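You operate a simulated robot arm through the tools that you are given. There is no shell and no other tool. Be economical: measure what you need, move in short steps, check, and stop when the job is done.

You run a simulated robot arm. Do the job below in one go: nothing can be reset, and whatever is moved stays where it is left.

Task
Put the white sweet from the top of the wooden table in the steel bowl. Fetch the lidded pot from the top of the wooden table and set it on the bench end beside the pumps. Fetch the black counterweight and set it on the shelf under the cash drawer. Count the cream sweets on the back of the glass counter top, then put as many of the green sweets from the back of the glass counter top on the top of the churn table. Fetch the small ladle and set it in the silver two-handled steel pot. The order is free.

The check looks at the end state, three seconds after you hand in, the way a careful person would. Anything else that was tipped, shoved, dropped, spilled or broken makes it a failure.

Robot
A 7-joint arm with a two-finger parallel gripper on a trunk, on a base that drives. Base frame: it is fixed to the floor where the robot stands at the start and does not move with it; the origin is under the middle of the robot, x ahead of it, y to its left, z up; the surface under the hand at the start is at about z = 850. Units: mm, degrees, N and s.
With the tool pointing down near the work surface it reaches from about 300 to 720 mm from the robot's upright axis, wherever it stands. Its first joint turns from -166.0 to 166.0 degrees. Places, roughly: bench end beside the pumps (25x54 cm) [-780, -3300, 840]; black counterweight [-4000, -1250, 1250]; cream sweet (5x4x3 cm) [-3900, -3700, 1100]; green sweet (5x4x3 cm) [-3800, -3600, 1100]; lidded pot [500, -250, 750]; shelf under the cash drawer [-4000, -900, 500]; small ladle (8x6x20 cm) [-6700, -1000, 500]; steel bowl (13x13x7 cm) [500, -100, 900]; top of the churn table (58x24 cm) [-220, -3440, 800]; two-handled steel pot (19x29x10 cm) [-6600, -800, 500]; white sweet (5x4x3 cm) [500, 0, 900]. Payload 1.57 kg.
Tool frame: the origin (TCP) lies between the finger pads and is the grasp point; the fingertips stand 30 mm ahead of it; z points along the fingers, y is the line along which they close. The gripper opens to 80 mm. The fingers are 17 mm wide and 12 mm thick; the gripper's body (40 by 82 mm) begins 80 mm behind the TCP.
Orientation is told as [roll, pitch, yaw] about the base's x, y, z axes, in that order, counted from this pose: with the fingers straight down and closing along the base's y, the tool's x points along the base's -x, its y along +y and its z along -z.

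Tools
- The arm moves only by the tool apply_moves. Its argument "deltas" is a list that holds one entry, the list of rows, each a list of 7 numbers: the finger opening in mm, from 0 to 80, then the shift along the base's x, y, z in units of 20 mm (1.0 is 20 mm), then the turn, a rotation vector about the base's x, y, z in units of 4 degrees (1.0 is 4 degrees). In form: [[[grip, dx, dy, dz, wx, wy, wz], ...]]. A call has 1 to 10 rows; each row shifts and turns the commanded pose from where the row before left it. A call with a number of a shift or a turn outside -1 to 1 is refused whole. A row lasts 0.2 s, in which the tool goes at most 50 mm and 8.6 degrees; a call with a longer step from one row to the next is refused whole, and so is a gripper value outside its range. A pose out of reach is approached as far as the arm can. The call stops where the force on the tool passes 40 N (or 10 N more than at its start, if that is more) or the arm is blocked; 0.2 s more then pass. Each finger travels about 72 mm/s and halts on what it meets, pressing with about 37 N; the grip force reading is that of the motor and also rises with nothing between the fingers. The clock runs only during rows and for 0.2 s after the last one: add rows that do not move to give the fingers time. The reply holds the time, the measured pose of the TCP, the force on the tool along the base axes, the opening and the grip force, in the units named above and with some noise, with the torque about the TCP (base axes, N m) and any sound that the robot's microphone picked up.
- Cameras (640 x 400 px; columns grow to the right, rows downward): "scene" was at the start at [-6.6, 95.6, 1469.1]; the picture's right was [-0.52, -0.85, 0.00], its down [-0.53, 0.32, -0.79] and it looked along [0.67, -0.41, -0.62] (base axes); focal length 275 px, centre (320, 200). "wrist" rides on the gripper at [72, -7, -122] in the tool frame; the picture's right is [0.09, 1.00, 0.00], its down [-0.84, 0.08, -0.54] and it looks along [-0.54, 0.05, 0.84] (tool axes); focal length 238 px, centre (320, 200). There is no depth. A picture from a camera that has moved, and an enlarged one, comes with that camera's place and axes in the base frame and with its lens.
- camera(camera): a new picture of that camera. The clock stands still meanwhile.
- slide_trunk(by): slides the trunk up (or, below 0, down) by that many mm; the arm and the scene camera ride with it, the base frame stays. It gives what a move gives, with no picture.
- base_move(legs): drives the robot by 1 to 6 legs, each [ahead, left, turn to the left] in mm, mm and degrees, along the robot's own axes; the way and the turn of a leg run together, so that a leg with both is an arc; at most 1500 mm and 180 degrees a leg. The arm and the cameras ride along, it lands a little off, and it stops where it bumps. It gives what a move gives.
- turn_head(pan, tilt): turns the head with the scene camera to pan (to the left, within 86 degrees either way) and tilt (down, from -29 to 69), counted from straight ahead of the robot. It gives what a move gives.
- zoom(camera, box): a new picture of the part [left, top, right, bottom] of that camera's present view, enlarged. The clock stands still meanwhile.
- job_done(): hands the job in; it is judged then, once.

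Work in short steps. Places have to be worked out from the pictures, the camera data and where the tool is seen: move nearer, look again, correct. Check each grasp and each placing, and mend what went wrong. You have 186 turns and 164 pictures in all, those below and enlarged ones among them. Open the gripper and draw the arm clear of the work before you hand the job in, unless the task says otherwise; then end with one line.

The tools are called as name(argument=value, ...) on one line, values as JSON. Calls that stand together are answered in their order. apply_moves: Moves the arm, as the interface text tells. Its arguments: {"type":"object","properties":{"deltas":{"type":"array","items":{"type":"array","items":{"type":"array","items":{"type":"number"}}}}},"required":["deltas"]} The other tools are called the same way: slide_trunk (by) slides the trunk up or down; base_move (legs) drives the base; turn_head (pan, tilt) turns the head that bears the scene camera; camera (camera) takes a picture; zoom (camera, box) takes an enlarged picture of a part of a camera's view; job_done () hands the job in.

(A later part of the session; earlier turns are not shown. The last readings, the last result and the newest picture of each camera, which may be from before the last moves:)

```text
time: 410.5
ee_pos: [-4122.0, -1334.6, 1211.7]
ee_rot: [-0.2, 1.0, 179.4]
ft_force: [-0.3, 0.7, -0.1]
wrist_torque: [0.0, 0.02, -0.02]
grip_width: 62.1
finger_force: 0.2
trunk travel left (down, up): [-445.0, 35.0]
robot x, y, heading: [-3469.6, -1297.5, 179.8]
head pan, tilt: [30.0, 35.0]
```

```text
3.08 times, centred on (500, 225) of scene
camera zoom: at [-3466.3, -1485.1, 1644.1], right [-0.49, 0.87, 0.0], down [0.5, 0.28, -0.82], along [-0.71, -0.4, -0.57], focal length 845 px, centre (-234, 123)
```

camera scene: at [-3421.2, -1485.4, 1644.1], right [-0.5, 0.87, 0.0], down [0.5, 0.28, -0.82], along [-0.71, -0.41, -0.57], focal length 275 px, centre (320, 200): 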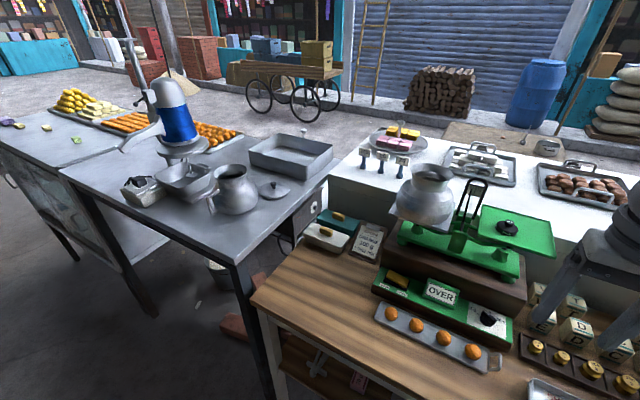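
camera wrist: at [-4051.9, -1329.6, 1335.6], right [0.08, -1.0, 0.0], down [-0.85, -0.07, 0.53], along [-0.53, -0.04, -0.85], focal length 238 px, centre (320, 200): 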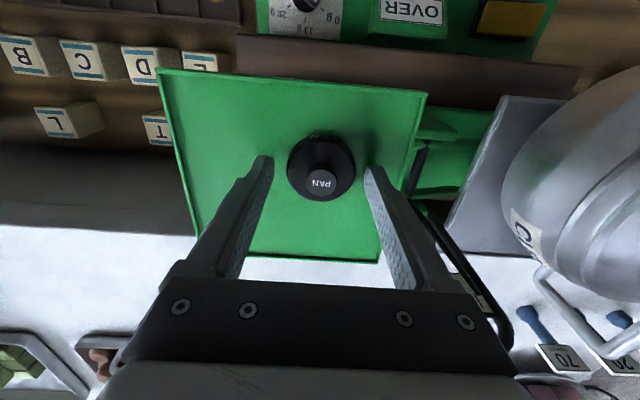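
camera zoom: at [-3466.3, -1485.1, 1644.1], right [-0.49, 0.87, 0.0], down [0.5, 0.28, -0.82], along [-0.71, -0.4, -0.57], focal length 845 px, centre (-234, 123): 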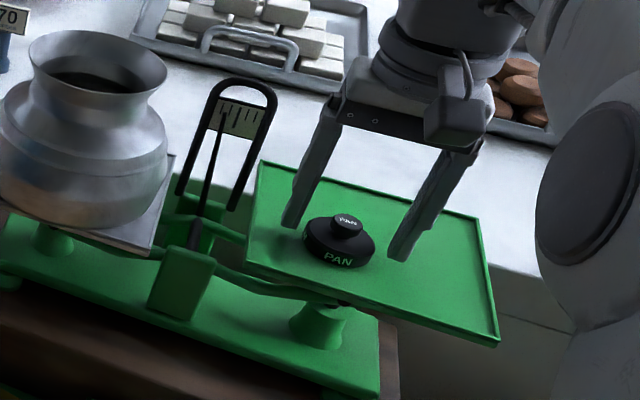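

It's well centred. I'll lower another 8 mm and check the force.

apply_moves(deltas=[[[62, 0, 0, -0.2, 0, 0, 0], [62, 0, 0, -0.2, 0, 0, 0], [62, 0, 0, 0, 0, 0, 0]]])

zoom(camera="scene", box=[470, 190, 550, 260])

```text
time: 411.3
ee_pos: [-4122.7, -1334.8, 1205.9]
ee_rot: [-0.2, 0.9, 179.4]
ft_force: [0.3, 0.1, -0.4]
wrist_torque: [-0.02, 0.05, -0.01]
grip_width: 62.3
finger_force: 0.1
trunk travel left (down, up): [-445.0, 35.0]
robot x, y, heading: [-3471.2, -1301.6, 179.4]
head pan, tilt: [30.0, 35.0]
```

```text
5.71 times, centred on (510, 225) of scene
camera zoom: at [-3466.2, -1485.1, 1644.1], right [-0.49, 0.87, 0.0], down [0.5, 0.28, -0.82], along [-0.71, -0.4, -0.57], focal length 1569 px, centre (-766, 57)
```

zoom: 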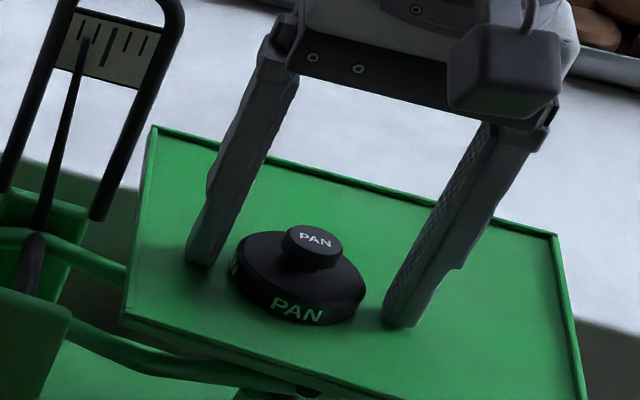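

The tips are at disc level. Closing gently.

apply_moves(deltas=[[[50, 0, 0, 0, 0, 0, 0], [40, 0, 0, 0, 0, 0, 0], [30, 0, 0, 0, 0, 0, 0], [20, 0, 0, 0, 0, 0, 0], [20, 0, 0, 0, 0, 0, 0]]])

zoom(camera="scene", box=[420, 160, 580, 290])

```text
time: 412.5
ee_pos: [-4123.2, -1333.7, 1205.6]
ee_rot: [-0.1, 0.8, 179.4]
ft_force: [-0.2, -0.8, 0.0]
wrist_torque: [-0.08, -0.03, 0.01]
grip_width: 47.1
finger_force: 36.7
trunk travel left (down, up): [-445.0, 35.0]
robot x, y, heading: [-3469.6, -1300.9, 179.8]
head pan, tilt: [30.0, 35.0]
```

```text
3.08 times, centred on (500, 225) of scene
camera zoom: at [-3466.3, -1485.2, 1644.0], right [-0.49, 0.87, 0.0], down [0.5, 0.28, -0.82], along [-0.71, -0.4, -0.57], focal length 845 px, centre (-234, 123)
```

zoom: 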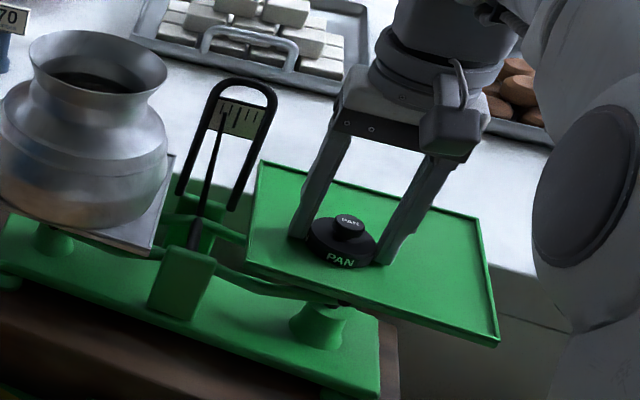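

It grips at 47 mm. Lifting slowly.

apply_moves(deltas=[[[20, 0, 0, 0.1, 0, 0, 0], [20, 0, 0, 0.15, 0, 0, 0], [20, 0, 0, 0.2, 0, 0, 0], [20, 0, 0, 0.3, 0, 0, 0], [20, 0, 0, 0.4, 0, 0, 0], [20, 0, 0, 0.6, 0, 0, 0], [20, 0, 0, 0.8, 0, 0, 0], [20, 0, 0, 1, 0, 0, 0]]])

camera(camera="scene")

```text
time: 414.3
ee_pos: [-4121.8, -1334.7, 1275.0]
ee_rot: [-0.2, 0.9, 179.5]
ft_force: [-0.1, 0.0, -1.7]
wrist_torque: [0.0, -0.01, -0.01]
grip_width: 47.0
finger_force: 37.0
trunk travel left (down, up): [-445.0, 35.0]
robot x, y, heading: [-3466.7, -1300.1, 179.6]
head pan, tilt: [30.0, 35.0]
```

```text
62 pictures are left
camera scene: at [-3466.4, -1485.1, 1644.0], right [-0.49, 0.87, 0.0], down [0.5, 0.28, -0.82], along [-0.71, -0.4, -0.57], focal length 275 px, centre (320, 200)
```

scene: 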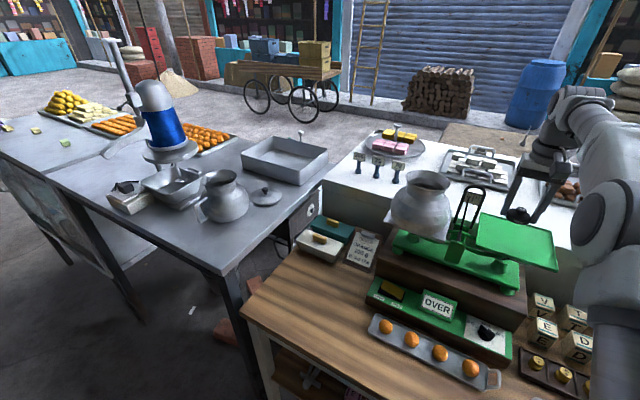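

The weight is lifted and the balance and pot are stable. I'm retracting over the counter, then I'll back off and inspect the shelf under the cash drawer.

apply_moves(deltas=[[[20, 1, 0, 0.3, 0, 0, 0], [20, 1, 0, 0.3, 0, 0, 0], [20, 1, 0, 0.3, 0, 0, 0], [20, 1, 0, 0, 0, 0, 0], [20, 1, 0, 0, 0, 0, 0], [20, 1, 0, 0, 0, 0, 0], [20, 1, 0, 0, 0, 0, 0], [20, 1, 0, 0, 0, 0, 0], [20, 1, 0, 0, 0, 0, 0], [20, 1, 0, 0, 0, 0, 0]]])

apply_moves(deltas=[[[20, 1, 0.2, 0, 0, 0, 0], [20, 1, 0.2, 0, 0, 0, 0], [20, 1, 0.2, 0, 0, 0, 0], [20, 1, 0.2, 0, 0, 0, 0], [20, 1, 0.2, 0, 0, 0, 0], [20, 1, 0.2, 0, 0, 0, 0]]])

base_move(legs=[[-400, 0, 0], [0, -150, 0]])

slide_trunk(by=-440)

turn_head(pan=10, tilt=35)

camera(camera="scene")

```text
time: 416.5
ee_pos: [-3926.0, -1335.0, 1294.9]
ee_rot: [-0.1, 1.0, 179.3]
ft_force: [0.3, -0.7, -1.0]
wrist_torque: [0.0, 0.01, 0.0]
grip_width: 46.9
finger_force: 36.9
trunk travel left (down, up): [-445.0, 35.0]
robot x, y, heading: [-3470.0, -1302.3, 179.5]
head pan, tilt: [30.0, 35.0]
```

```text
time: 417.9
ee_pos: [-3803.6, -1313.7, 1294.1]
ee_rot: [-0.2, 0.9, 179.4]
ft_force: [0.9, -0.5, -2.5]
wrist_torque: [-0.02, 0.0, 0.02]
grip_width: 46.9
finger_force: 36.8
trunk travel left (down, up): [-445.0, 35.0]
robot x, y, heading: [-3471.6, -1301.8, 179.7]
head pan, tilt: [30.0, 35.0]
```

```text
time: 422.5
ee_pos: [-3397.8, -1170.2, 1293.5]
ee_rot: [-0.1, 0.9, -179.9]
ft_force: [0.7, 0.6, -1.8]
wrist_torque: [0.02, -0.02, 0.02]
grip_width: 47.2
finger_force: 37.0
trunk travel left (down, up): [-445.0, 35.0]
robot x, y, heading: [-3062.7, -1153.8, -179.6]
head pan, tilt: [30.0, 35.0]
```

```text
refused: -440 is not a number from -400 to 400
```

```text
time: 423.3
ee_pos: [-3398.4, -1170.4, 1293.4]
ee_rot: [-0.2, 0.9, -179.8]
ft_force: [-0.1, -0.6, -2.3]
wrist_torque: [0.04, -0.01, 0.0]
grip_width: 47.0
finger_force: 36.7
trunk travel left (down, up): [-445.0, 35.0]
robot x, y, heading: [-3064.7, -1153.6, -179.7]
head pan, tilt: [10.0, 35.0]
```

```text
61 pictures are left
camera scene: at [-3068.3, -1309.2, 1644.1], right [-0.18, 0.98, 0.0], down [0.56, 0.1, -0.82], along [-0.81, -0.15, -0.57], focal length 275 px, centre (320, 200)
```

scene: 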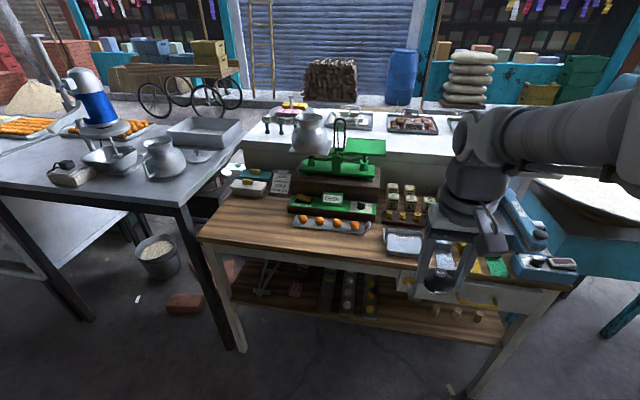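

I'll lower the trunk (TCP to about z = 900) and look under the drawer.

slide_trunk(by=-400)

turn_head(pan=-5, tilt=28)

camera(camera="scene")

camera(camera="wrist")

```text
time: 427.1
ee_pos: [-3397.6, -1169.5, 892.5]
ee_rot: [-0.2, 0.8, -179.9]
ft_force: [-0.1, -0.4, -1.3]
wrist_torque: [0.02, 0.02, -0.01]
grip_width: 47.0
finger_force: 37.0
trunk travel left (down, up): [-45.0, 435.0]
robot x, y, heading: [-3059.4, -1154.6, -179.6]
head pan, tilt: [10.0, 35.0]
```

```text
time: 427.9
ee_pos: [-3396.9, -1170.8, 893.4]
ee_rot: [-0.2, 0.8, -179.9]
ft_force: [0.6, 0.8, -1.7]
wrist_torque: [-0.01, 0.01, -0.01]
grip_width: 47.0
finger_force: 36.6
trunk travel left (down, up): [-45.0, 435.0]
robot x, y, heading: [-3062.6, -1154.1, -179.5]
head pan, tilt: [-5.0, 28.0]
```

```text
60 pictures are left
camera scene: at [-3072.5, -1286.0, 1255.0], right [0.08, 1.0, 0.0], down [0.47, -0.04, -0.88], along [-0.88, 0.07, -0.47], focal length 275 px, centre (320, 200)
```

scene: 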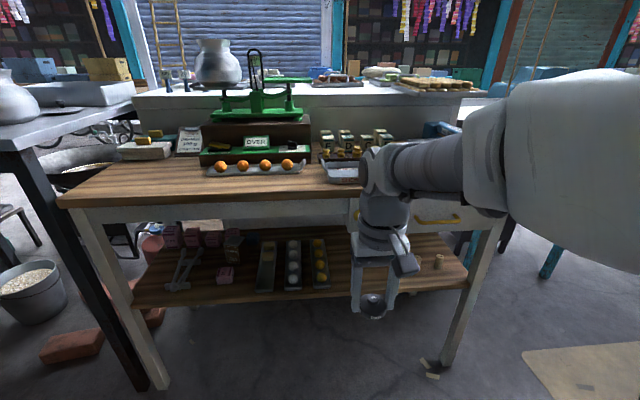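

```text
59 pictures are left
camera wrist: at [-3327.4, -1163.9, 1016.0], right [0.09, -1.0, 0.0], down [-0.85, -0.08, 0.53], along [-0.53, -0.05, -0.85], focal length 238 px, centre (320, 200)
```

wrist: 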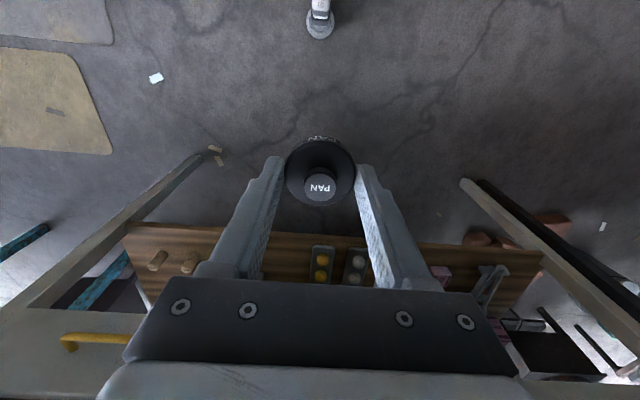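

The shelf is at about z = 480, with its front edge at x ≈ -3795 and the drawer bottom at z ≈ 750. I'll shift left so the arm doesn't hide the area under the drawer.

base_move(legs=[[0, 480, 0]])

turn_head(pan=-42, tilt=28)

camera(camera="scene")

```text
time: 432.0
ee_pos: [-3392.6, -1654.1, 892.5]
ee_rot: [-0.2, 0.8, -179.5]
ft_force: [-0.8, 0.0, -2.7]
wrist_torque: [0.0, 0.01, 0.02]
grip_width: 47.1
finger_force: 36.6
trunk travel left (down, up): [-45.0, 435.0]
robot x, y, heading: [-3059.9, -1635.2, -179.3]
head pan, tilt: [-5.0, 28.0]
```

```text
time: 433.1
ee_pos: [-3394.2, -1655.6, 892.4]
ee_rot: [-0.2, 0.9, -179.6]
ft_force: [-0.3, 0.0, -2.4]
wrist_torque: [-0.01, -0.01, 0.0]
grip_width: 46.8
finger_force: 37.7
trunk travel left (down, up): [-45.0, 435.0]
robot x, y, heading: [-3057.6, -1638.0, -179.1]
head pan, tilt: [-42.0, 28.0]
```

```text
58 pictures are left
camera scene: at [-3045.1, -1715.8, 1255.0], right [0.66, 0.75, 0.0], down [0.35, -0.31, -0.88], along [-0.66, 0.58, -0.47], focal length 275 px, centre (320, 200)
```

scene: 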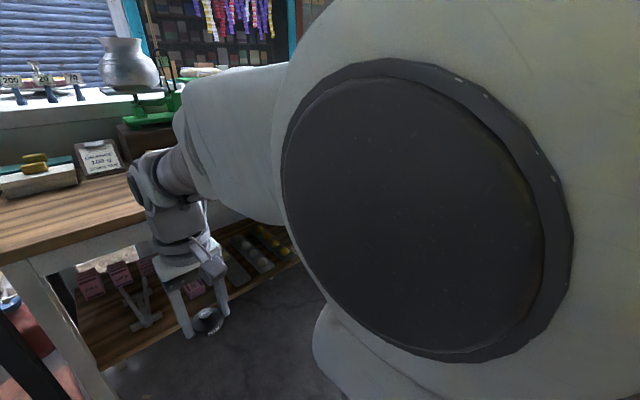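

The arm blocks this view. I'll go to the right side instead and look left.

base_move(legs=[[0, -900, 0]])

turn_head(pan=12, tilt=32)

camera(camera="scene")

zoom(camera="scene", box=[160, 170, 380, 320])

```text
time: 440.2
ee_pos: [-3402.7, -751.4, 892.5]
ee_rot: [-0.1, 0.9, -179.8]
ft_force: [-0.6, 0.0, -1.0]
wrist_torque: [0.02, 0.01, -0.01]
grip_width: 47.3
finger_force: 36.8
trunk travel left (down, up): [-45.0, 435.0]
robot x, y, heading: [-3065.4, -738.1, -179.3]
head pan, tilt: [-42.0, 28.0]
```

```text
time: 441.4
ee_pos: [-3401.9, -751.9, 894.1]
ee_rot: [-0.2, 0.9, -179.9]
ft_force: [0.0, 0.4, -1.9]
wrist_torque: [0.0, -0.03, 0.04]
grip_width: 47.4
finger_force: 36.8
trunk travel left (down, up): [-45.0, 435.0]
robot x, y, heading: [-3064.6, -736.4, -179.4]
head pan, tilt: [12.0, 32.0]
```

```text
57 pictures are left
camera scene: at [-3073.4, -893.3, 1248.7], right [-0.21, 0.98, 0.0], down [0.52, 0.11, -0.85], along [-0.83, -0.18, -0.53], focal length 275 px, centre (320, 200)
```

scene: 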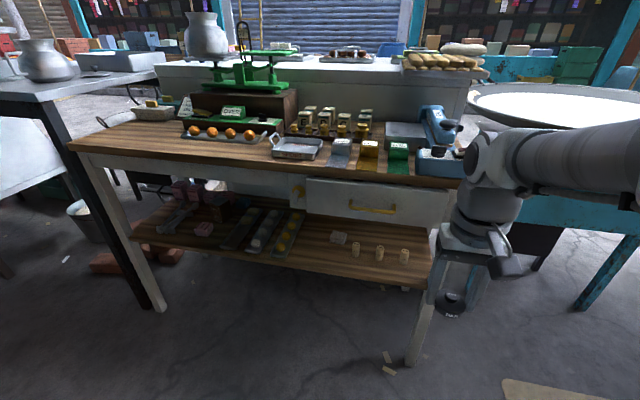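

```text
2.67 times, centred on (270, 245) of scene
camera zoom: at [-3073.4, -893.3, 1248.7], right [-0.21, 0.98, 0.0], down [0.52, 0.11, -0.85], along [-0.83, -0.18, -0.53], focal length 732 px, centre (453, 80)
```

zoom: 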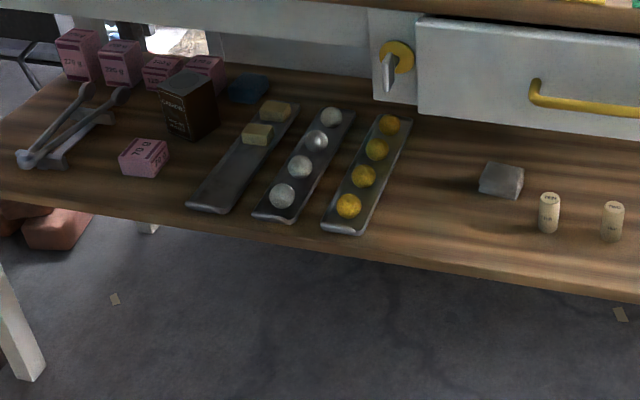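

There are three small corks near (-3910, -928/-835/-743) and a grey block near (-3975, -1012). The free spot under the drawer is about (-3885, -1010). I'll lower the arm and tilt the tool 48° forward in free space, so it can reach in under the drawer.

apply_moves(deltas=[[[20, -0.8, 0, -1, 0, 1, 0], [20, -0.8, 0, -1, 0, 1, 0], [20, -0.8, 0, -1, 0, 1, 0], [20, -0.8, 0, -1, 0, 1, 0], [20, -0.8, 0, -1, 0, 1, 0], [20, -0.8, 0, -1, 0, 1, 0], [20, -0.8, 0, -1, 0, 1, 0], [20, -0.8, 0, -1, 0, 1, 0], [20, -0.8, 0, -1, 0, 1, 0], [20, -0.8, 0, -1, 0, 1, 0]]])

apply_moves(deltas=[[[20, -0.3, 0, -1, 0, 1, 0], [20, -0.3, 0, -1, 0, 1, 0], [20, -0.3, 0, -1, 0, 0, 0], [20, -0.3, 0, -1, 0, 0, 0], [20, 0, 0, -1, 0, 0, 0], [20, 0, 0, 0, 0, 0, 0]]])

camera(camera="scene")

```text
time: 443.6
ee_pos: [-3562.7, -751.1, 693.1]
ee_rot: [-0.4, -39.1, -179.7]
ft_force: [0.2, -1.2, -2.0]
wrist_torque: [0.01, -0.07, 0.0]
grip_width: 47.2
finger_force: 37.3
trunk travel left (down, up): [-45.0, 435.0]
robot x, y, heading: [-3064.6, -733.3, -179.3]
head pan, tilt: [12.0, 32.0]
```

```text
time: 445.0
ee_pos: [-3586.6, -748.8, 591.0]
ee_rot: [-0.4, -47.1, -179.7]
ft_force: [0.2, 0.0, -1.8]
wrist_torque: [0.0, -0.03, -0.02]
grip_width: 47.5
finger_force: 36.8
trunk travel left (down, up): [-45.0, 435.0]
robot x, y, heading: [-3067.5, -738.3, -179.2]
head pan, tilt: [12.0, 32.0]
```

```text
55 pictures are left
camera scene: at [-3073.4, -893.3, 1248.7], right [-0.22, 0.98, 0.0], down [0.52, 0.11, -0.85], along [-0.83, -0.18, -0.53], focal length 275 px, centre (320, 200)
```

scene: 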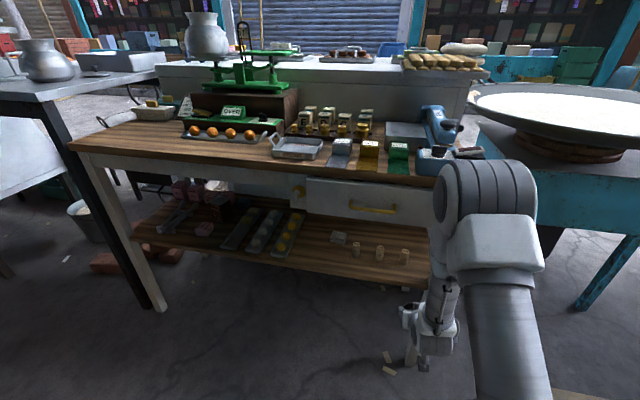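

The tool is tilted. I'm shifting to y ≈ -1010 and approaching partway.

base_move(legs=[[0, 262, 0], [150, 0, 0]])

camera(camera="wrist")

turn_head(pan=20, tilt=45)

camera(camera="scene")

```text
time: 448.8
ee_pos: [-3734.6, -1017.8, 592.3]
ee_rot: [-0.4, -47.1, -179.7]
ft_force: [0.1, 0.1, -2.4]
wrist_torque: [-0.02, -0.08, 0.01]
grip_width: 47.1
finger_force: 37.1
trunk travel left (down, up): [-45.0, 435.0]
robot x, y, heading: [-3216.7, -1004.8, -179.4]
head pan, tilt: [12.0, 32.0]
```

```text
54 pictures are left
camera wrist: at [-3596.1, -1012.3, 622.3], right [0.06, -1.0, -0.07], down [-0.17, -0.08, 0.98], along [-0.98, -0.05, -0.18], focal length 238 px, centre (320, 200)
```

wrist: 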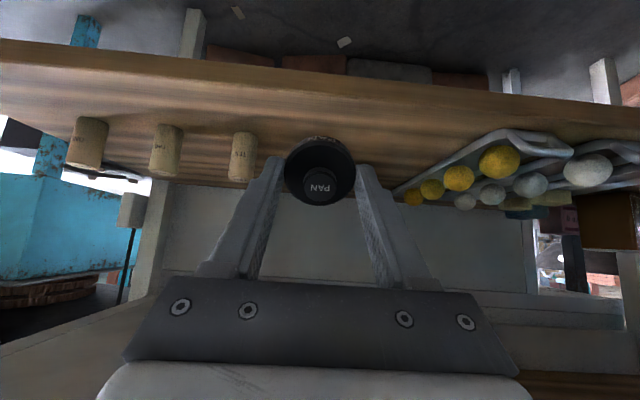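

```text
time: 449.6
ee_pos: [-3734.3, -1019.3, 592.5]
ee_rot: [-0.5, -46.9, -179.6]
ft_force: [-0.1, 0.4, -2.4]
wrist_torque: [-0.05, -0.05, 0.0]
grip_width: 47.5
finger_force: 36.8
trunk travel left (down, up): [-45.0, 435.0]
robot x, y, heading: [-3212.4, -1006.4, -179.4]
head pan, tilt: [20.0, 45.0]
```

```text
53 pictures are left
camera scene: at [-3210.6, -1172.0, 1229.3], right [-0.35, 0.94, 0.0], down [0.66, 0.25, -0.71], along [-0.66, -0.25, -0.71], focal length 275 px, centre (320, 200)
```

scene: 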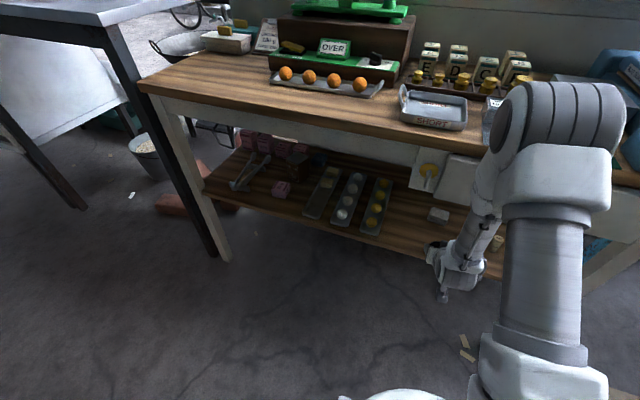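

The path is clear: the corks lie to the robot's right and the trays to its left. I'll approach 90 mm with the base, then finish with the arm.

base_move(legs=[[90, 0, 0]])

apply_moves(deltas=[[[20, -0.7, 0, -0.5, 0, 0, 0], [20, -0.7, 0, -0.5, 0, 0, 0], [20, -0.6, 0.2, -0.5, 0, 0, 0], [20, 0, 0.2, -0.5, 0, 0, 0], [20, 0, 0, 0, 0, 0, 0]]])

camera(camera="wrist")

```text
time: 450.9
ee_pos: [-3824.9, -1019.3, 591.7]
ee_rot: [-0.4, -47.0, -179.7]
ft_force: [-0.2, -0.1, -2.6]
wrist_torque: [0.0, -0.04, 0.0]
grip_width: 46.9
finger_force: 37.1
trunk travel left (down, up): [-45.0, 435.0]
robot x, y, heading: [-3305.8, -1005.4, -179.9]
head pan, tilt: [20.0, 45.0]
```

```text
time: 452.1
ee_pos: [-3865.2, -1012.3, 551.0]
ee_rot: [-0.4, -47.1, -179.8]
ft_force: [-0.3, 0.2, -1.6]
wrist_torque: [-0.03, -0.03, -0.01]
grip_width: 47.2
finger_force: 37.3
trunk travel left (down, up): [-45.0, 435.0]
robot x, y, heading: [-3305.3, -1001.7, -179.6]
head pan, tilt: [20.0, 45.0]
```

```text
52 pictures are left
camera wrist: at [-3727.3, -1005.8, 581.6], right [0.06, -1.0, -0.07], down [-0.17, -0.08, 0.98], along [-0.98, -0.05, -0.18], focal length 238 px, centre (320, 200)
```

wrist: 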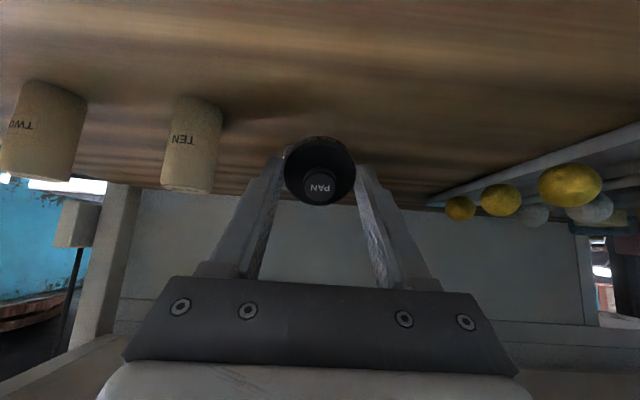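

Clearances look good. I'm lowering slowly until the weight touches the shelf.

apply_moves(deltas=[[[20, 0, 0, -0.5, 0, 0, 0], [20, 0, 0, -0.3, 0, 0, 0], [20, 0, 0, -0.2, 0, 0, 0], [20, 0, 0, -0.2, 0, 0, 0], [20, 0, 0, -0.2, 0, 0, 0], [20, 0, 0, -0.2, 0, 0, 0], [20, 0, 0, -0.2, 0, 0, 0], [20, 0, 0, -0.2, 0, 0, 0]]])

camera(camera="wrist")

```text
time: 453.4
ee_pos: [-3867.4, -1010.6, 526.0]
ee_rot: [-0.3, -47.7, -179.7]
ft_force: [1.6, -0.3, 13.2]
wrist_torque: [-0.03, 0.06, -0.02]
grip_width: 47.1
finger_force: 36.5
trunk travel left (down, up): [-45.0, 435.0]
robot x, y, heading: [-3304.1, -1005.0, -179.5]
head pan, tilt: [20.0, 45.0]
stopped in row 6: the force on the tool passed its limit at 45 N (the readings are from after the stop); the commanded pose is now the measured one
```

```text
51 pictures are left
camera wrist: at [-3728.7, -1005.4, 555.1], right [0.06, -1.0, -0.07], down [-0.16, -0.08, 0.98], along [-0.98, -0.05, -0.17], focal length 238 px, centre (320, 200)
```

wrist: 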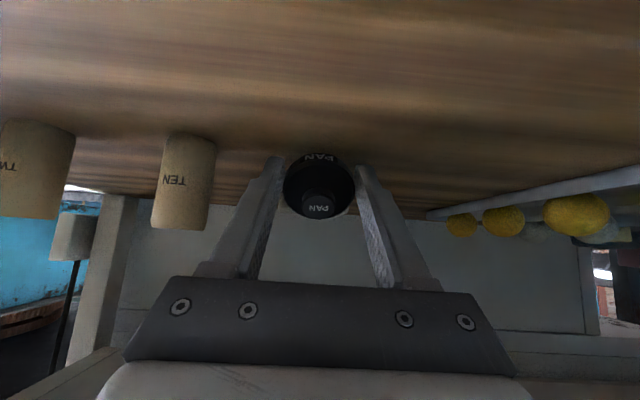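

It's on the shelf. I'll open slowly, let it settle flat, then withdraw along the tool axis.

apply_moves(deltas=[[[44, 0, 0, 0, 0, 0, 0], [50, 0, 0, 0, 0, 0, 0], [56, 0, 0, 0, 0, 0, 0], [60, 0, 0, 0, 0, 0, 0], [60, 0, 0, 0, 0, 0, 0]]])

camera(camera="wrist")

```text
time: 454.6
ee_pos: [-3868.4, -1009.7, 526.8]
ee_rot: [-0.3, -47.7, -179.9]
ft_force: [-7.9, 10.7, 19.7]
wrist_torque: [-0.22, 0.54, -0.58]
grip_width: 50.5
finger_force: 0.1
trunk travel left (down, up): [-45.0, 435.0]
robot x, y, heading: [-3307.3, -1005.3, -179.3]
head pan, tilt: [20.0, 45.0]
```

```text
50 pictures are left
camera wrist: at [-3728.6, -1004.3, 555.1], right [0.06, -1.0, -0.07], down [-0.16, -0.08, 0.98], along [-0.98, -0.05, -0.17], focal length 238 px, centre (320, 200)
```

wrist: 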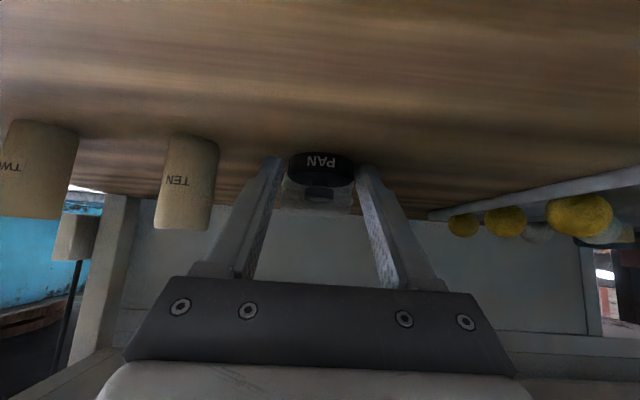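

The weight has settled flat. The fingertips press the shelf slightly, so I'll ease up a bit, open more, then withdraw.

apply_moves(deltas=[[[60, 0, 0, 0.2, 0, 0, 0], [62, 0, 0, 0.1, 0, 0, 0], [62, 0, 0, 0, 0, 0, 0]]])

apply_moves(deltas=[[[62, 0.5, 0, 0.45, 0, 0, 0], [62, 0.8, 0, 0.7, 0, 0, 0], [62, 0.8, 0, 0.7, 0, 0, 0], [62, 0.8, 0, 0.6, 0, 0, 0], [62, 0.8, 0, 0.4, 0, 0, 0], [62, 0.8, 0, 0, 0, 0, 0]]])

base_move(legs=[[-350, 0, 0]])

camera(camera="scene")

camera(camera="wrist")

```text
time: 455.4
ee_pos: [-3864.5, -1014.3, 528.8]
ee_rot: [-0.2, -47.1, -179.5]
ft_force: [0.4, 0.1, -0.1]
wrist_torque: [0.01, 0.01, -0.02]
grip_width: 62.2
finger_force: 0.1
trunk travel left (down, up): [-45.0, 435.0]
robot x, y, heading: [-3301.7, -1006.5, -179.4]
head pan, tilt: [20.0, 45.0]
```

```text
time: 456.8
ee_pos: [-3777.1, -1012.0, 585.6]
ee_rot: [-0.3, -47.4, -179.7]
ft_force: [0.3, 0.1, -0.4]
wrist_torque: [-0.03, 0.01, -0.02]
grip_width: 61.9
finger_force: 0.1
trunk travel left (down, up): [-45.0, 435.0]
robot x, y, heading: [-3304.7, -1004.1, -179.3]
head pan, tilt: [20.0, 45.0]
```

```text
time: 459.6
ee_pos: [-3431.2, -1007.1, 585.8]
ee_rot: [-0.3, -47.3, -179.7]
ft_force: [-0.4, -0.4, -0.6]
wrist_torque: [0.0, 0.0, 0.02]
grip_width: 62.0
finger_force: 0.1
trunk travel left (down, up): [-45.0, 435.0]
robot x, y, heading: [-2957.6, -1003.2, -179.5]
head pan, tilt: [20.0, 45.0]
```

```text
49 pictures are left
camera scene: at [-2954.3, -1169.8, 1229.2], right [-0.35, 0.94, 0.0], down [0.66, 0.25, -0.71], along [-0.66, -0.25, -0.71], focal length 275 px, centre (320, 200)
```

scene: 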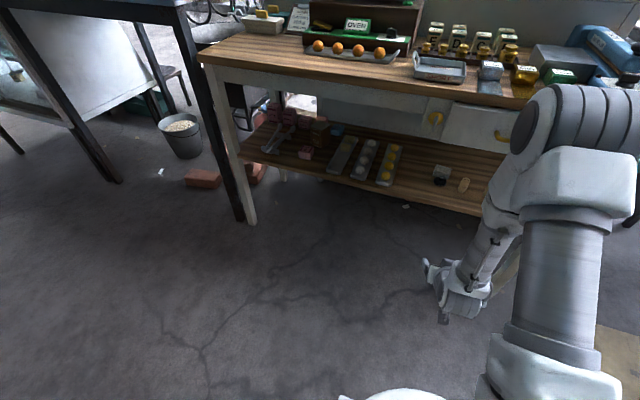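

```text
48 pictures are left
camera wrist: at [-3291.8, -1002.4, 615.7], right [0.06, -1.0, -0.07], down [-0.17, -0.08, 0.98], along [-0.98, -0.05, -0.17], focal length 238 px, centre (320, 200)
```

wrist: 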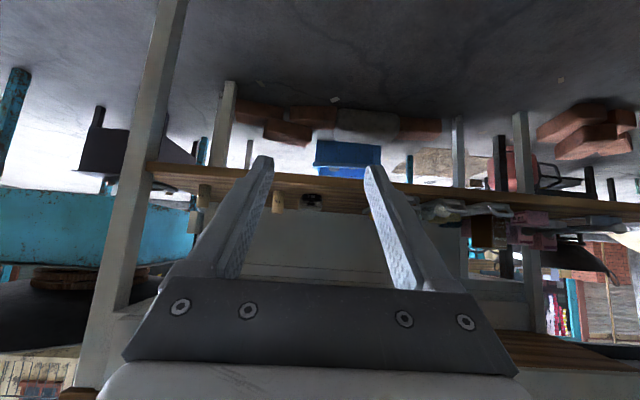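

The weight stands properly on the shelf and nothing else was disturbed. Next is the ladle across the street. I'll restore the arm to its carry pose and drive around the south end of the counters.

slide_trunk(by=230)

apply_moves(deltas=[[[62, 0.6, 0, 1, 0, -1, 0], [62, 0.6, 0, 1, 0, -1, 0], [62, 0.6, 0, 1, 0, -1, 0], [62, 0.6, 0, 1, 0, -1, 0], [62, 0.6, 0, 1, 0, -1, 0], [62, 0.6, 0, 1, 0, -1, 0], [62, 0.6, 0, 1, 0, -1, 0], [62, 0.6, 0, 1, 0, -1, 0], [62, 0.6, 0, 1, 0, -1, 0], [62, 0.6, 0, 1, 0, -1, 0]]])

apply_moves(deltas=[[[62, 0.6, 0, 1, 0, -1, 0], [62, 0.6, 0, 1, 0, -0.9, 0], [62, 0, 0, 1, 0, 0, 0], [62, 0, 0, 1, 0, 0, 0]]])

base_move(legs=[[0, 1400, 0], [0, 1400, 0], [0, 1300, 0]])

turn_head(pan=5, tilt=15)

camera(camera="scene")

```text
time: 462.1
ee_pos: [-3431.0, -1008.9, 815.9]
ee_rot: [-0.2, -47.4, -179.7]
ft_force: [1.2, 0.3, 0.3]
wrist_torque: [0.0, 0.0, -0.03]
grip_width: 62.3
finger_force: 0.1
trunk travel left (down, up): [-275.0, 205.0]
robot x, y, heading: [-2961.0, -999.5, -179.6]
head pan, tilt: [20.0, 45.0]
```

```text
time: 464.2
ee_pos: [-3309.2, -1007.9, 1016.1]
ee_rot: [-0.1, -7.2, -179.7]
ft_force: [-0.4, 0.6, -0.3]
wrist_torque: [-0.01, -0.02, 0.0]
grip_width: 61.7
finger_force: 0.0
trunk travel left (down, up): [-275.0, 205.0]
robot x, y, heading: [-2957.7, -1006.1, -179.3]
head pan, tilt: [20.0, 45.0]
```

```text
time: 465.2
ee_pos: [-3286.7, -1009.3, 1094.9]
ee_rot: [-0.2, 0.3, -179.8]
ft_force: [0.0, 0.3, -0.3]
wrist_torque: [0.0, -0.04, -0.01]
grip_width: 62.3
finger_force: 0.1
trunk travel left (down, up): [-275.0, 205.0]
robot x, y, heading: [-2956.5, -1002.9, -179.7]
head pan, tilt: [20.0, 45.0]
```

```text
time: 495.5
ee_pos: [-3297.2, -5068.3, 1095.3]
ee_rot: [-0.1, 0.3, 176.8]
ft_force: [0.2, -0.1, -0.3]
wrist_torque: [-0.02, -0.02, 0.01]
grip_width: 62.1
finger_force: 0.0
trunk travel left (down, up): [-275.0, 205.0]
robot x, y, heading: [-2968.0, -5078.4, 177.1]
head pan, tilt: [20.0, 45.0]
```

```text
time: 496.5
ee_pos: [-3297.4, -5065.5, 1095.6]
ee_rot: [-0.1, 0.4, 176.8]
ft_force: [1.1, -0.3, 0.2]
wrist_torque: [0.01, 0.0, -0.01]
grip_width: 62.1
finger_force: 0.0
trunk travel left (down, up): [-275.0, 205.0]
robot x, y, heading: [-2969.6, -5081.7, 177.1]
head pan, tilt: [5.0, 15.0]
```

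```text
47 pictures are left
camera scene: at [-2989.8, -5226.4, 1506.0], right [-0.04, 1.0, 0.0], down [0.26, 0.01, -0.97], along [-0.97, -0.03, -0.26], focal length 275 px, centre (320, 200)
```

scene: 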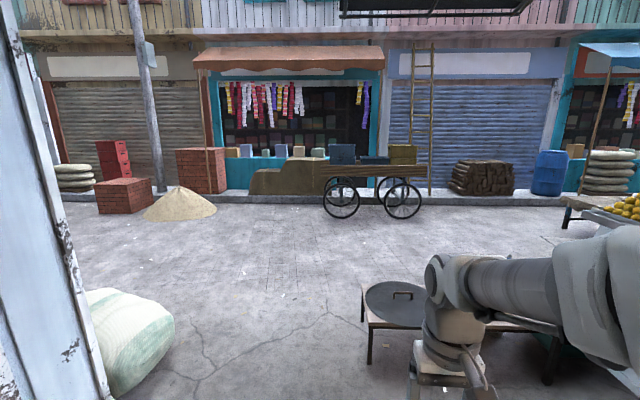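

The lane between the low bench and the sacks is at y ≈ -5500. I'm driving west, then north along the street.

base_move(legs=[[0, 430, 3], [1450, 0, 0], [1250, 0, 0], [0, -1200, 0]])

turn_head(pan=-20, tilt=15)

camera(camera="scene")

```text
time: 526.7
ee_pos: [-6091.7, -4297.1, 1095.3]
ee_rot: [-0.1, 0.3, -177.9]
ft_force: [-0.1, 0.5, 0.4]
wrist_torque: [-0.04, -0.01, -0.02]
grip_width: 61.7
finger_force: 0.1
trunk travel left (down, up): [-275.0, 205.0]
robot x, y, heading: [-5763.8, -4278.8, -177.5]
head pan, tilt: [5.0, 15.0]
```

```text
time: 527.6
ee_pos: [-6092.0, -4298.2, 1094.9]
ee_rot: [-0.2, 0.3, -177.9]
ft_force: [0.1, 0.8, 0.5]
wrist_torque: [0.02, -0.02, 0.0]
grip_width: 62.0
finger_force: 0.1
trunk travel left (down, up): [-275.0, 205.0]
robot x, y, heading: [-5761.8, -4279.4, -177.2]
head pan, tilt: [-20.0, 15.0]
```

```text
46 pictures are left
camera scene: at [-5767.3, -4387.9, 1506.1], right [0.3, 0.95, 0.0], down [0.25, -0.08, -0.97], along [-0.92, 0.29, -0.26], focal length 275 px, centre (320, 200)
```

scene: 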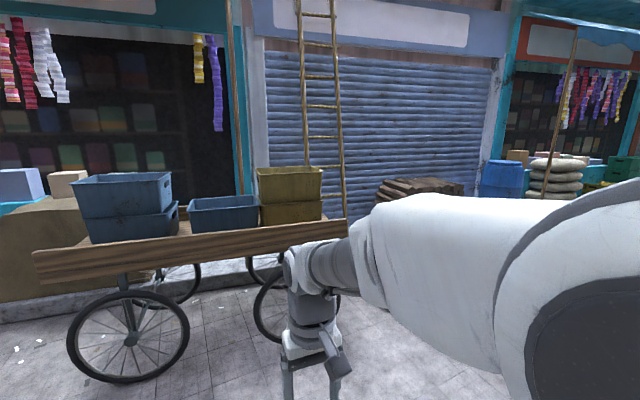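

The cart is at x ≤ -7300, well clear. I'm continuing north.

base_move(legs=[[0, 0, -3], [0, -1250, 0], [0, -1250, 0]])

turn_head(pan=-10, tilt=30)

camera(camera="scene")

```text
time: 540.4
ee_pos: [-6055.5, -2794.2, 1096.0]
ee_rot: [-0.1, 0.2, 178.0]
ft_force: [0.1, -0.2, 0.0]
wrist_torque: [0.01, -0.02, -0.01]
grip_width: 62.1
finger_force: 0.1
trunk travel left (down, up): [-275.0, 205.0]
robot x, y, heading: [-5729.1, -2797.5, 178.1]
head pan, tilt: [-20.0, 15.0]
stopped in leg 3: the robot was blocked; the commanded pose is now the measured one
```

```text
time: 541.2
ee_pos: [-6054.7, -2793.8, 1095.9]
ee_rot: [0.0, 0.3, 177.9]
ft_force: [0.4, 0.5, -1.1]
wrist_torque: [0.0, -0.01, -0.02]
grip_width: 62.1
finger_force: 0.2
trunk travel left (down, up): [-275.0, 205.0]
robot x, y, heading: [-5730.1, -2799.8, 178.3]
head pan, tilt: [-10.0, 30.0]
```

```text
45 pictures are left
camera scene: at [-5741.0, -2923.7, 1481.9], right [0.2, 0.98, 0.0], down [0.49, -0.1, -0.87], along [-0.85, 0.18, -0.5], focal length 275 px, centre (320, 200)
```

scene: 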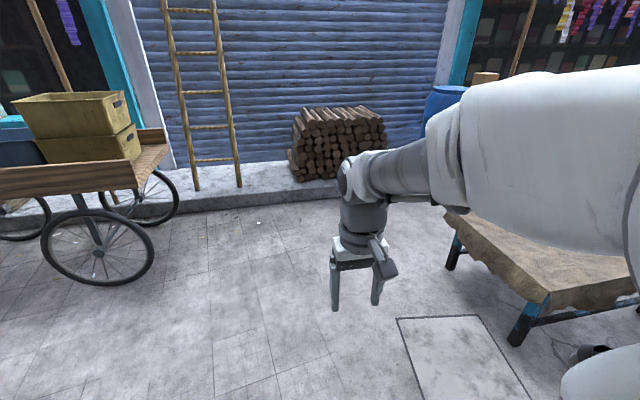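

The robot got blocked by something on its right. I'll back off 300 mm and turn to face north to see it.

base_move(legs=[[0, 350, 0], [0, 0, -88]])

turn_head(pan=0, tilt=30)

camera(camera="scene")

```text
time: 549.2
ee_pos: [-5764.3, -2822.6, 1094.2]
ee_rot: [-0.1, 0.3, 93.2]
ft_force: [0.0, -0.4, 0.0]
wrist_torque: [0.01, 0.03, -0.02]
grip_width: 61.8
finger_force: 0.0
trunk travel left (down, up): [-275.0, 205.0]
robot x, y, heading: [-5740.2, -3146.5, 93.3]
head pan, tilt: [-10.0, 30.0]
```

```text
time: 550.0
ee_pos: [-5763.8, -2823.5, 1095.3]
ee_rot: [-0.1, 0.1, 93.2]
ft_force: [0.4, -0.9, -0.5]
wrist_torque: [0.01, 0.01, 0.0]
grip_width: 61.7
finger_force: 0.1
trunk travel left (down, up): [-275.0, 205.0]
robot x, y, heading: [-5743.3, -3150.1, 93.6]
head pan, tilt: [0.0, 30.0]
```

```text
44 pictures are left
camera scene: at [-5880.7, -3147.9, 1481.9], right [1.0, 0.06, 0.0], down [0.03, -0.5, -0.87], along [-0.05, 0.86, -0.5], focal length 275 px, centre (320, 200)
```

scene: 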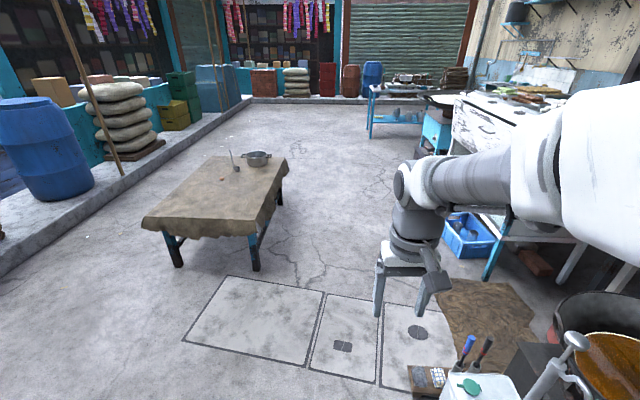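

The bump was with the street stove stall at lower right. I'll zoom there to check that nothing was upset, and zoom on the ladle table.

zoom(camera="scene", box=[400, 260, 640, 400])

zoom(camera="scene", box=[130, 130, 310, 280])

```text
2.67 times, centred on (520, 330) of scene
camera zoom: at [-5880.7, -3147.9, 1481.9], right [1.0, 0.06, 0.0], down [0.03, -0.5, -0.87], along [-0.05, 0.86, -0.5], focal length 732 px, centre (-213, -147)
```

zoom: 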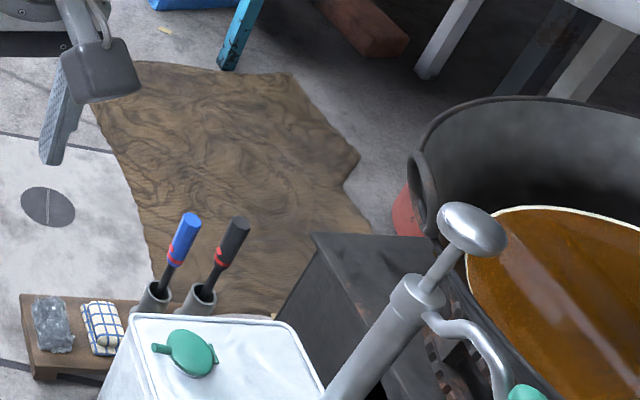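

```text
2.67 times, centred on (220, 205) of scene
camera zoom: at [-5880.7, -3147.9, 1481.9], right [1.0, 0.06, 0.0], down [0.03, -0.5, -0.87], along [-0.05, 0.86, -0.5], focal length 732 px, centre (587, 187)
```

zoom: 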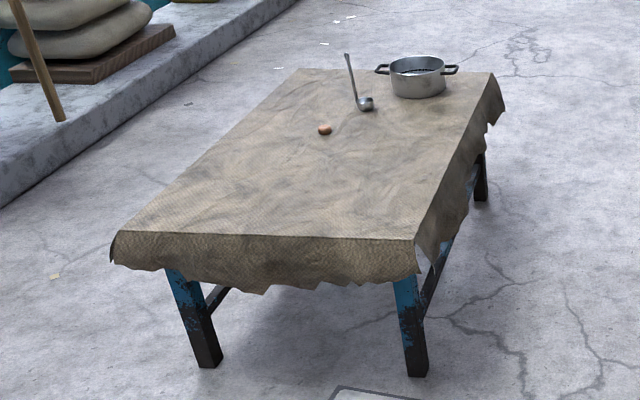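

Everything at the stove is upright. The ladle stands upright at about (-6785, -862) and the two-handled pot is at about (-6638, -704), on a low table with top z ≈ 447 and right edge x ≈ -6405. I'm driving up alongside its right edge.

base_move(legs=[[0, 270, 0], [0, 0, -3.4], [1200, 0, 0], [1090, 0, 0], [0, 0, 90]])

turn_head(pan=15, tilt=50)

camera(camera="scene")

```text
time: 573.1
ee_pos: [-6389.1, -917.3, 1095.9]
ee_rot: [0.0, 0.3, -174.9]
ft_force: [0.3, -0.4, 0.3]
wrist_torque: [-0.01, -0.01, -0.01]
grip_width: 62.0
finger_force: 0.1
trunk travel left (down, up): [-275.0, 205.0]
robot x, y, heading: [-6062.3, -877.9, -174.4]
head pan, tilt: [0.0, 30.0]
```

```text
time: 574.0
ee_pos: [-6390.4, -916.4, 1095.5]
ee_rot: [-0.1, 0.3, -174.8]
ft_force: [-0.8, 0.0, -0.3]
wrist_torque: [-0.01, 0.03, 0.0]
grip_width: 61.7
finger_force: 0.0
trunk travel left (down, up): [-275.0, 205.0]
robot x, y, heading: [-6062.3, -879.5, -174.2]
head pan, tilt: [15.0, 50.0]
```

```text
41 pictures are left
camera scene: at [-6042.3, -1040.3, 1452.4], right [-0.35, 0.94, 0.0], down [0.72, 0.27, -0.64], along [-0.6, -0.22, -0.77], focal length 275 px, centre (320, 200)
```

scene: 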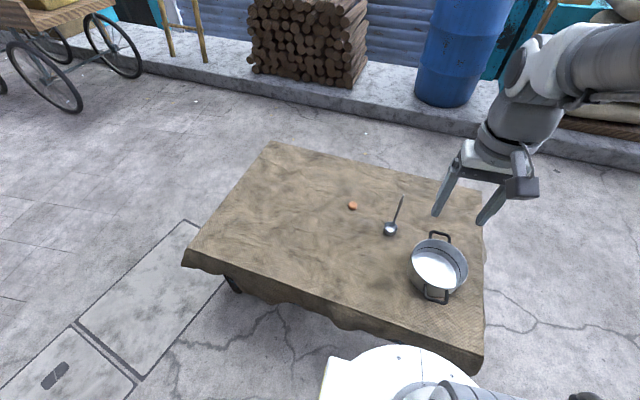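

The ladle's bowl is near (-6760, -984), with its handle leaning away towards (-6800, -980). That's near the reach limit, so I'll lower the trunk and tilt the tool 44° forward.

slide_trunk(by=-200)

apply_moves(deltas=[[[62, -0.8, -0.2, -0.5, 0, 1, 0], [62, -0.8, -0.2, -0.5, 0, 1, 0], [62, -0.8, -0.2, -0.5, 0, 1, 0], [62, -0.8, -0.2, -0.5, 0, 1, 0], [62, -0.8, -0.2, -0.5, 0, 1, 0], [62, -0.8, -0.2, -0.5, 0, 1, 0], [62, -0.8, -0.2, -0.5, 0, 1, 0], [62, -0.8, -0.2, -0.5, 0, 1, 0], [62, -0.8, -0.2, -0.5, 0, 1, 0], [62, -0.8, -0.2, -0.5, 0, 1, 0]]])

apply_moves(deltas=[[[62, -0.5, -0.2, 0, 0, 1, 0], [62, -0.5, -0.2, 0, 0, 0, 0], [62, 0, 0, 0, 0, 0, 0]]])

camera(camera="wrist")

```text
time: 576.1
ee_pos: [-6389.9, -917.1, 895.5]
ee_rot: [-0.1, 0.3, -174.8]
ft_force: [0.5, 0.2, 1.0]
wrist_torque: [0.03, 0.01, -0.02]
grip_width: 62.1
finger_force: 0.1
trunk travel left (down, up): [-75.0, 405.0]
robot x, y, heading: [-6062.6, -884.3, -174.4]
head pan, tilt: [15.0, 50.0]
```

```text
time: 578.3
ee_pos: [-6550.0, -957.8, 795.0]
ee_rot: [-4.4, -39.6, -173.2]
ft_force: [-0.9, 0.7, -0.9]
wrist_torque: [-0.07, -0.03, 0.05]
grip_width: 62.3
finger_force: 0.1
trunk travel left (down, up): [-75.0, 405.0]
robot x, y, heading: [-6067.2, -883.7, -174.8]
head pan, tilt: [15.0, 50.0]
```

```text
time: 579.1
ee_pos: [-6569.1, -966.6, 795.0]
ee_rot: [-5.0, -43.5, -172.9]
ft_force: [-0.5, -0.1, -0.2]
wrist_torque: [0.01, 0.03, -0.02]
grip_width: 61.7
finger_force: 0.1
trunk travel left (down, up): [-75.0, 405.0]
robot x, y, heading: [-6060.9, -880.8, -174.7]
head pan, tilt: [15.0, 50.0]
```

```text
40 pictures are left
camera wrist: at [-6433.4, -953.4, 833.6], right [0.13, -0.98, -0.13], down [-0.22, -0.15, 0.96], along [-0.97, -0.1, -0.24], focal length 238 px, centre (320, 200)
```

wrist: 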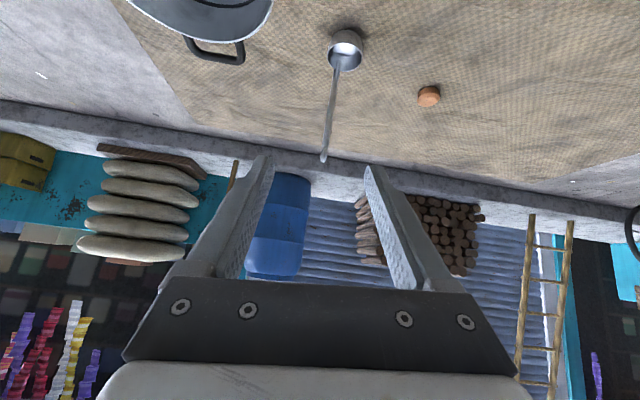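

Triangulating both views gives the handle top at (-6749, -984, 694) and the bowl at (-6720, -988, 520), so the table top is near 500. I'm approaching along the tool axis.

apply_moves(deltas=[[[62, -1, -0.1, -0.82, 0, 0, 0], [62, -1, -0.1, -0.82, 0, 0, 0], [62, -1, -0.1, -0.82, 0, 0, 0], [62, -1, -0.1, -0.82, 0, 0, 0], [62, -1, -0.1, -0.82, 0, 0, 0], [62, -0.9, -0.1, -0.8, 0, 0, 0], [62, 0, 0, 0, 0, 0, 0]]])

camera(camera="wrist")

zoom(camera="scene", box=[340, 160, 480, 310])

```text
time: 580.7
ee_pos: [-6688.4, -974.8, 699.0]
ee_rot: [-5.0, -43.4, -172.8]
ft_force: [0.5, 0.1, -0.2]
wrist_torque: [0.02, 0.02, 0.01]
grip_width: 62.0
finger_force: 0.0
trunk travel left (down, up): [-75.0, 405.0]
robot x, y, heading: [-6065.4, -885.6, -174.7]
head pan, tilt: [15.0, 50.0]
```

```text
39 pictures are left
camera wrist: at [-6553.2, -963.5, 736.7], right [0.13, -0.98, -0.13], down [-0.22, -0.15, 0.96], along [-0.97, -0.1, -0.24], focal length 238 px, centre (320, 200)
```

wrist: 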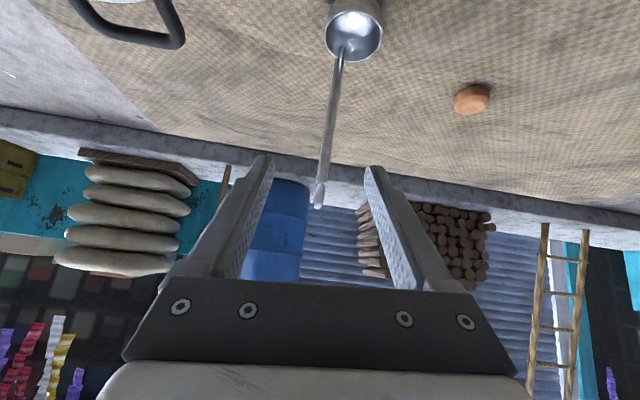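

```text
2.67 times, centred on (410, 235) of scene
camera zoom: at [-6042.3, -1040.4, 1252.3], right [-0.35, 0.94, 0.0], down [0.72, 0.27, -0.64], along [-0.6, -0.22, -0.77], focal length 732 px, centre (80, 107)
```

zoom: 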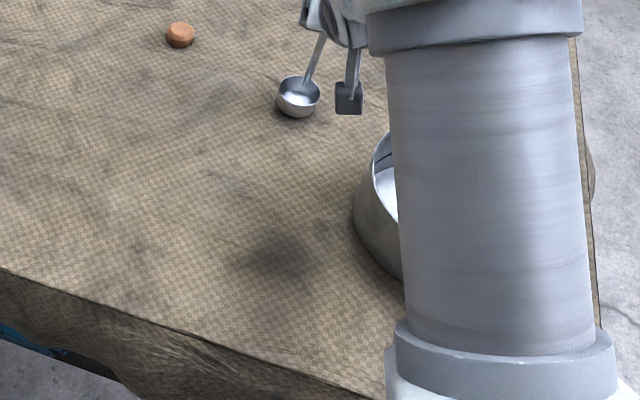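

The handle is centred between the fingers. Final approach to about (-6758, -986, 640).

apply_moves(deltas=[[[62, -0.9, -0.14, -0.74, 0, 0, 0], [62, -0.9, -0.14, -0.74, 0, 0, 0], [62, -0.9, -0.14, -0.74, 0, 0, 0], [62, -0.8, -0.14, -0.7, 0, 0, 0], [62, 0, 0, 0, 0, 0, 0]]])

camera(camera="wrist")

```text
time: 581.9
ee_pos: [-6755.4, -988.8, 640.9]
ee_rot: [-5.0, -43.5, -172.9]
ft_force: [-0.5, 0.5, -0.6]
wrist_torque: [0.0, -0.04, -0.04]
grip_width: 62.1
finger_force: 0.1
trunk travel left (down, up): [-75.0, 405.0]
robot x, y, heading: [-6060.7, -881.9, -174.7]
head pan, tilt: [15.0, 50.0]
```

```text
37 pictures are left
camera wrist: at [-6619.7, -976.7, 678.4], right [0.13, -0.98, -0.13], down [-0.22, -0.15, 0.96], along [-0.97, -0.1, -0.24], focal length 238 px, centre (320, 200)
```

wrist: 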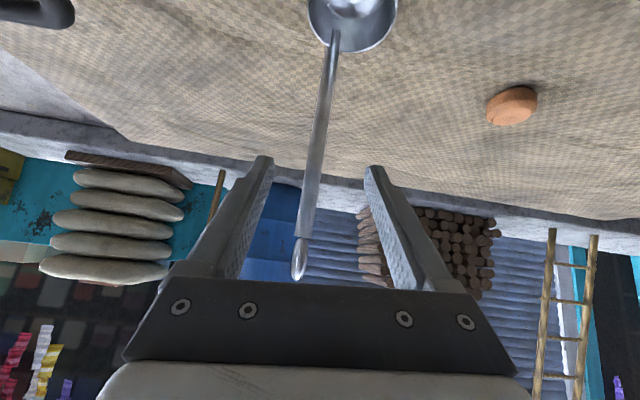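

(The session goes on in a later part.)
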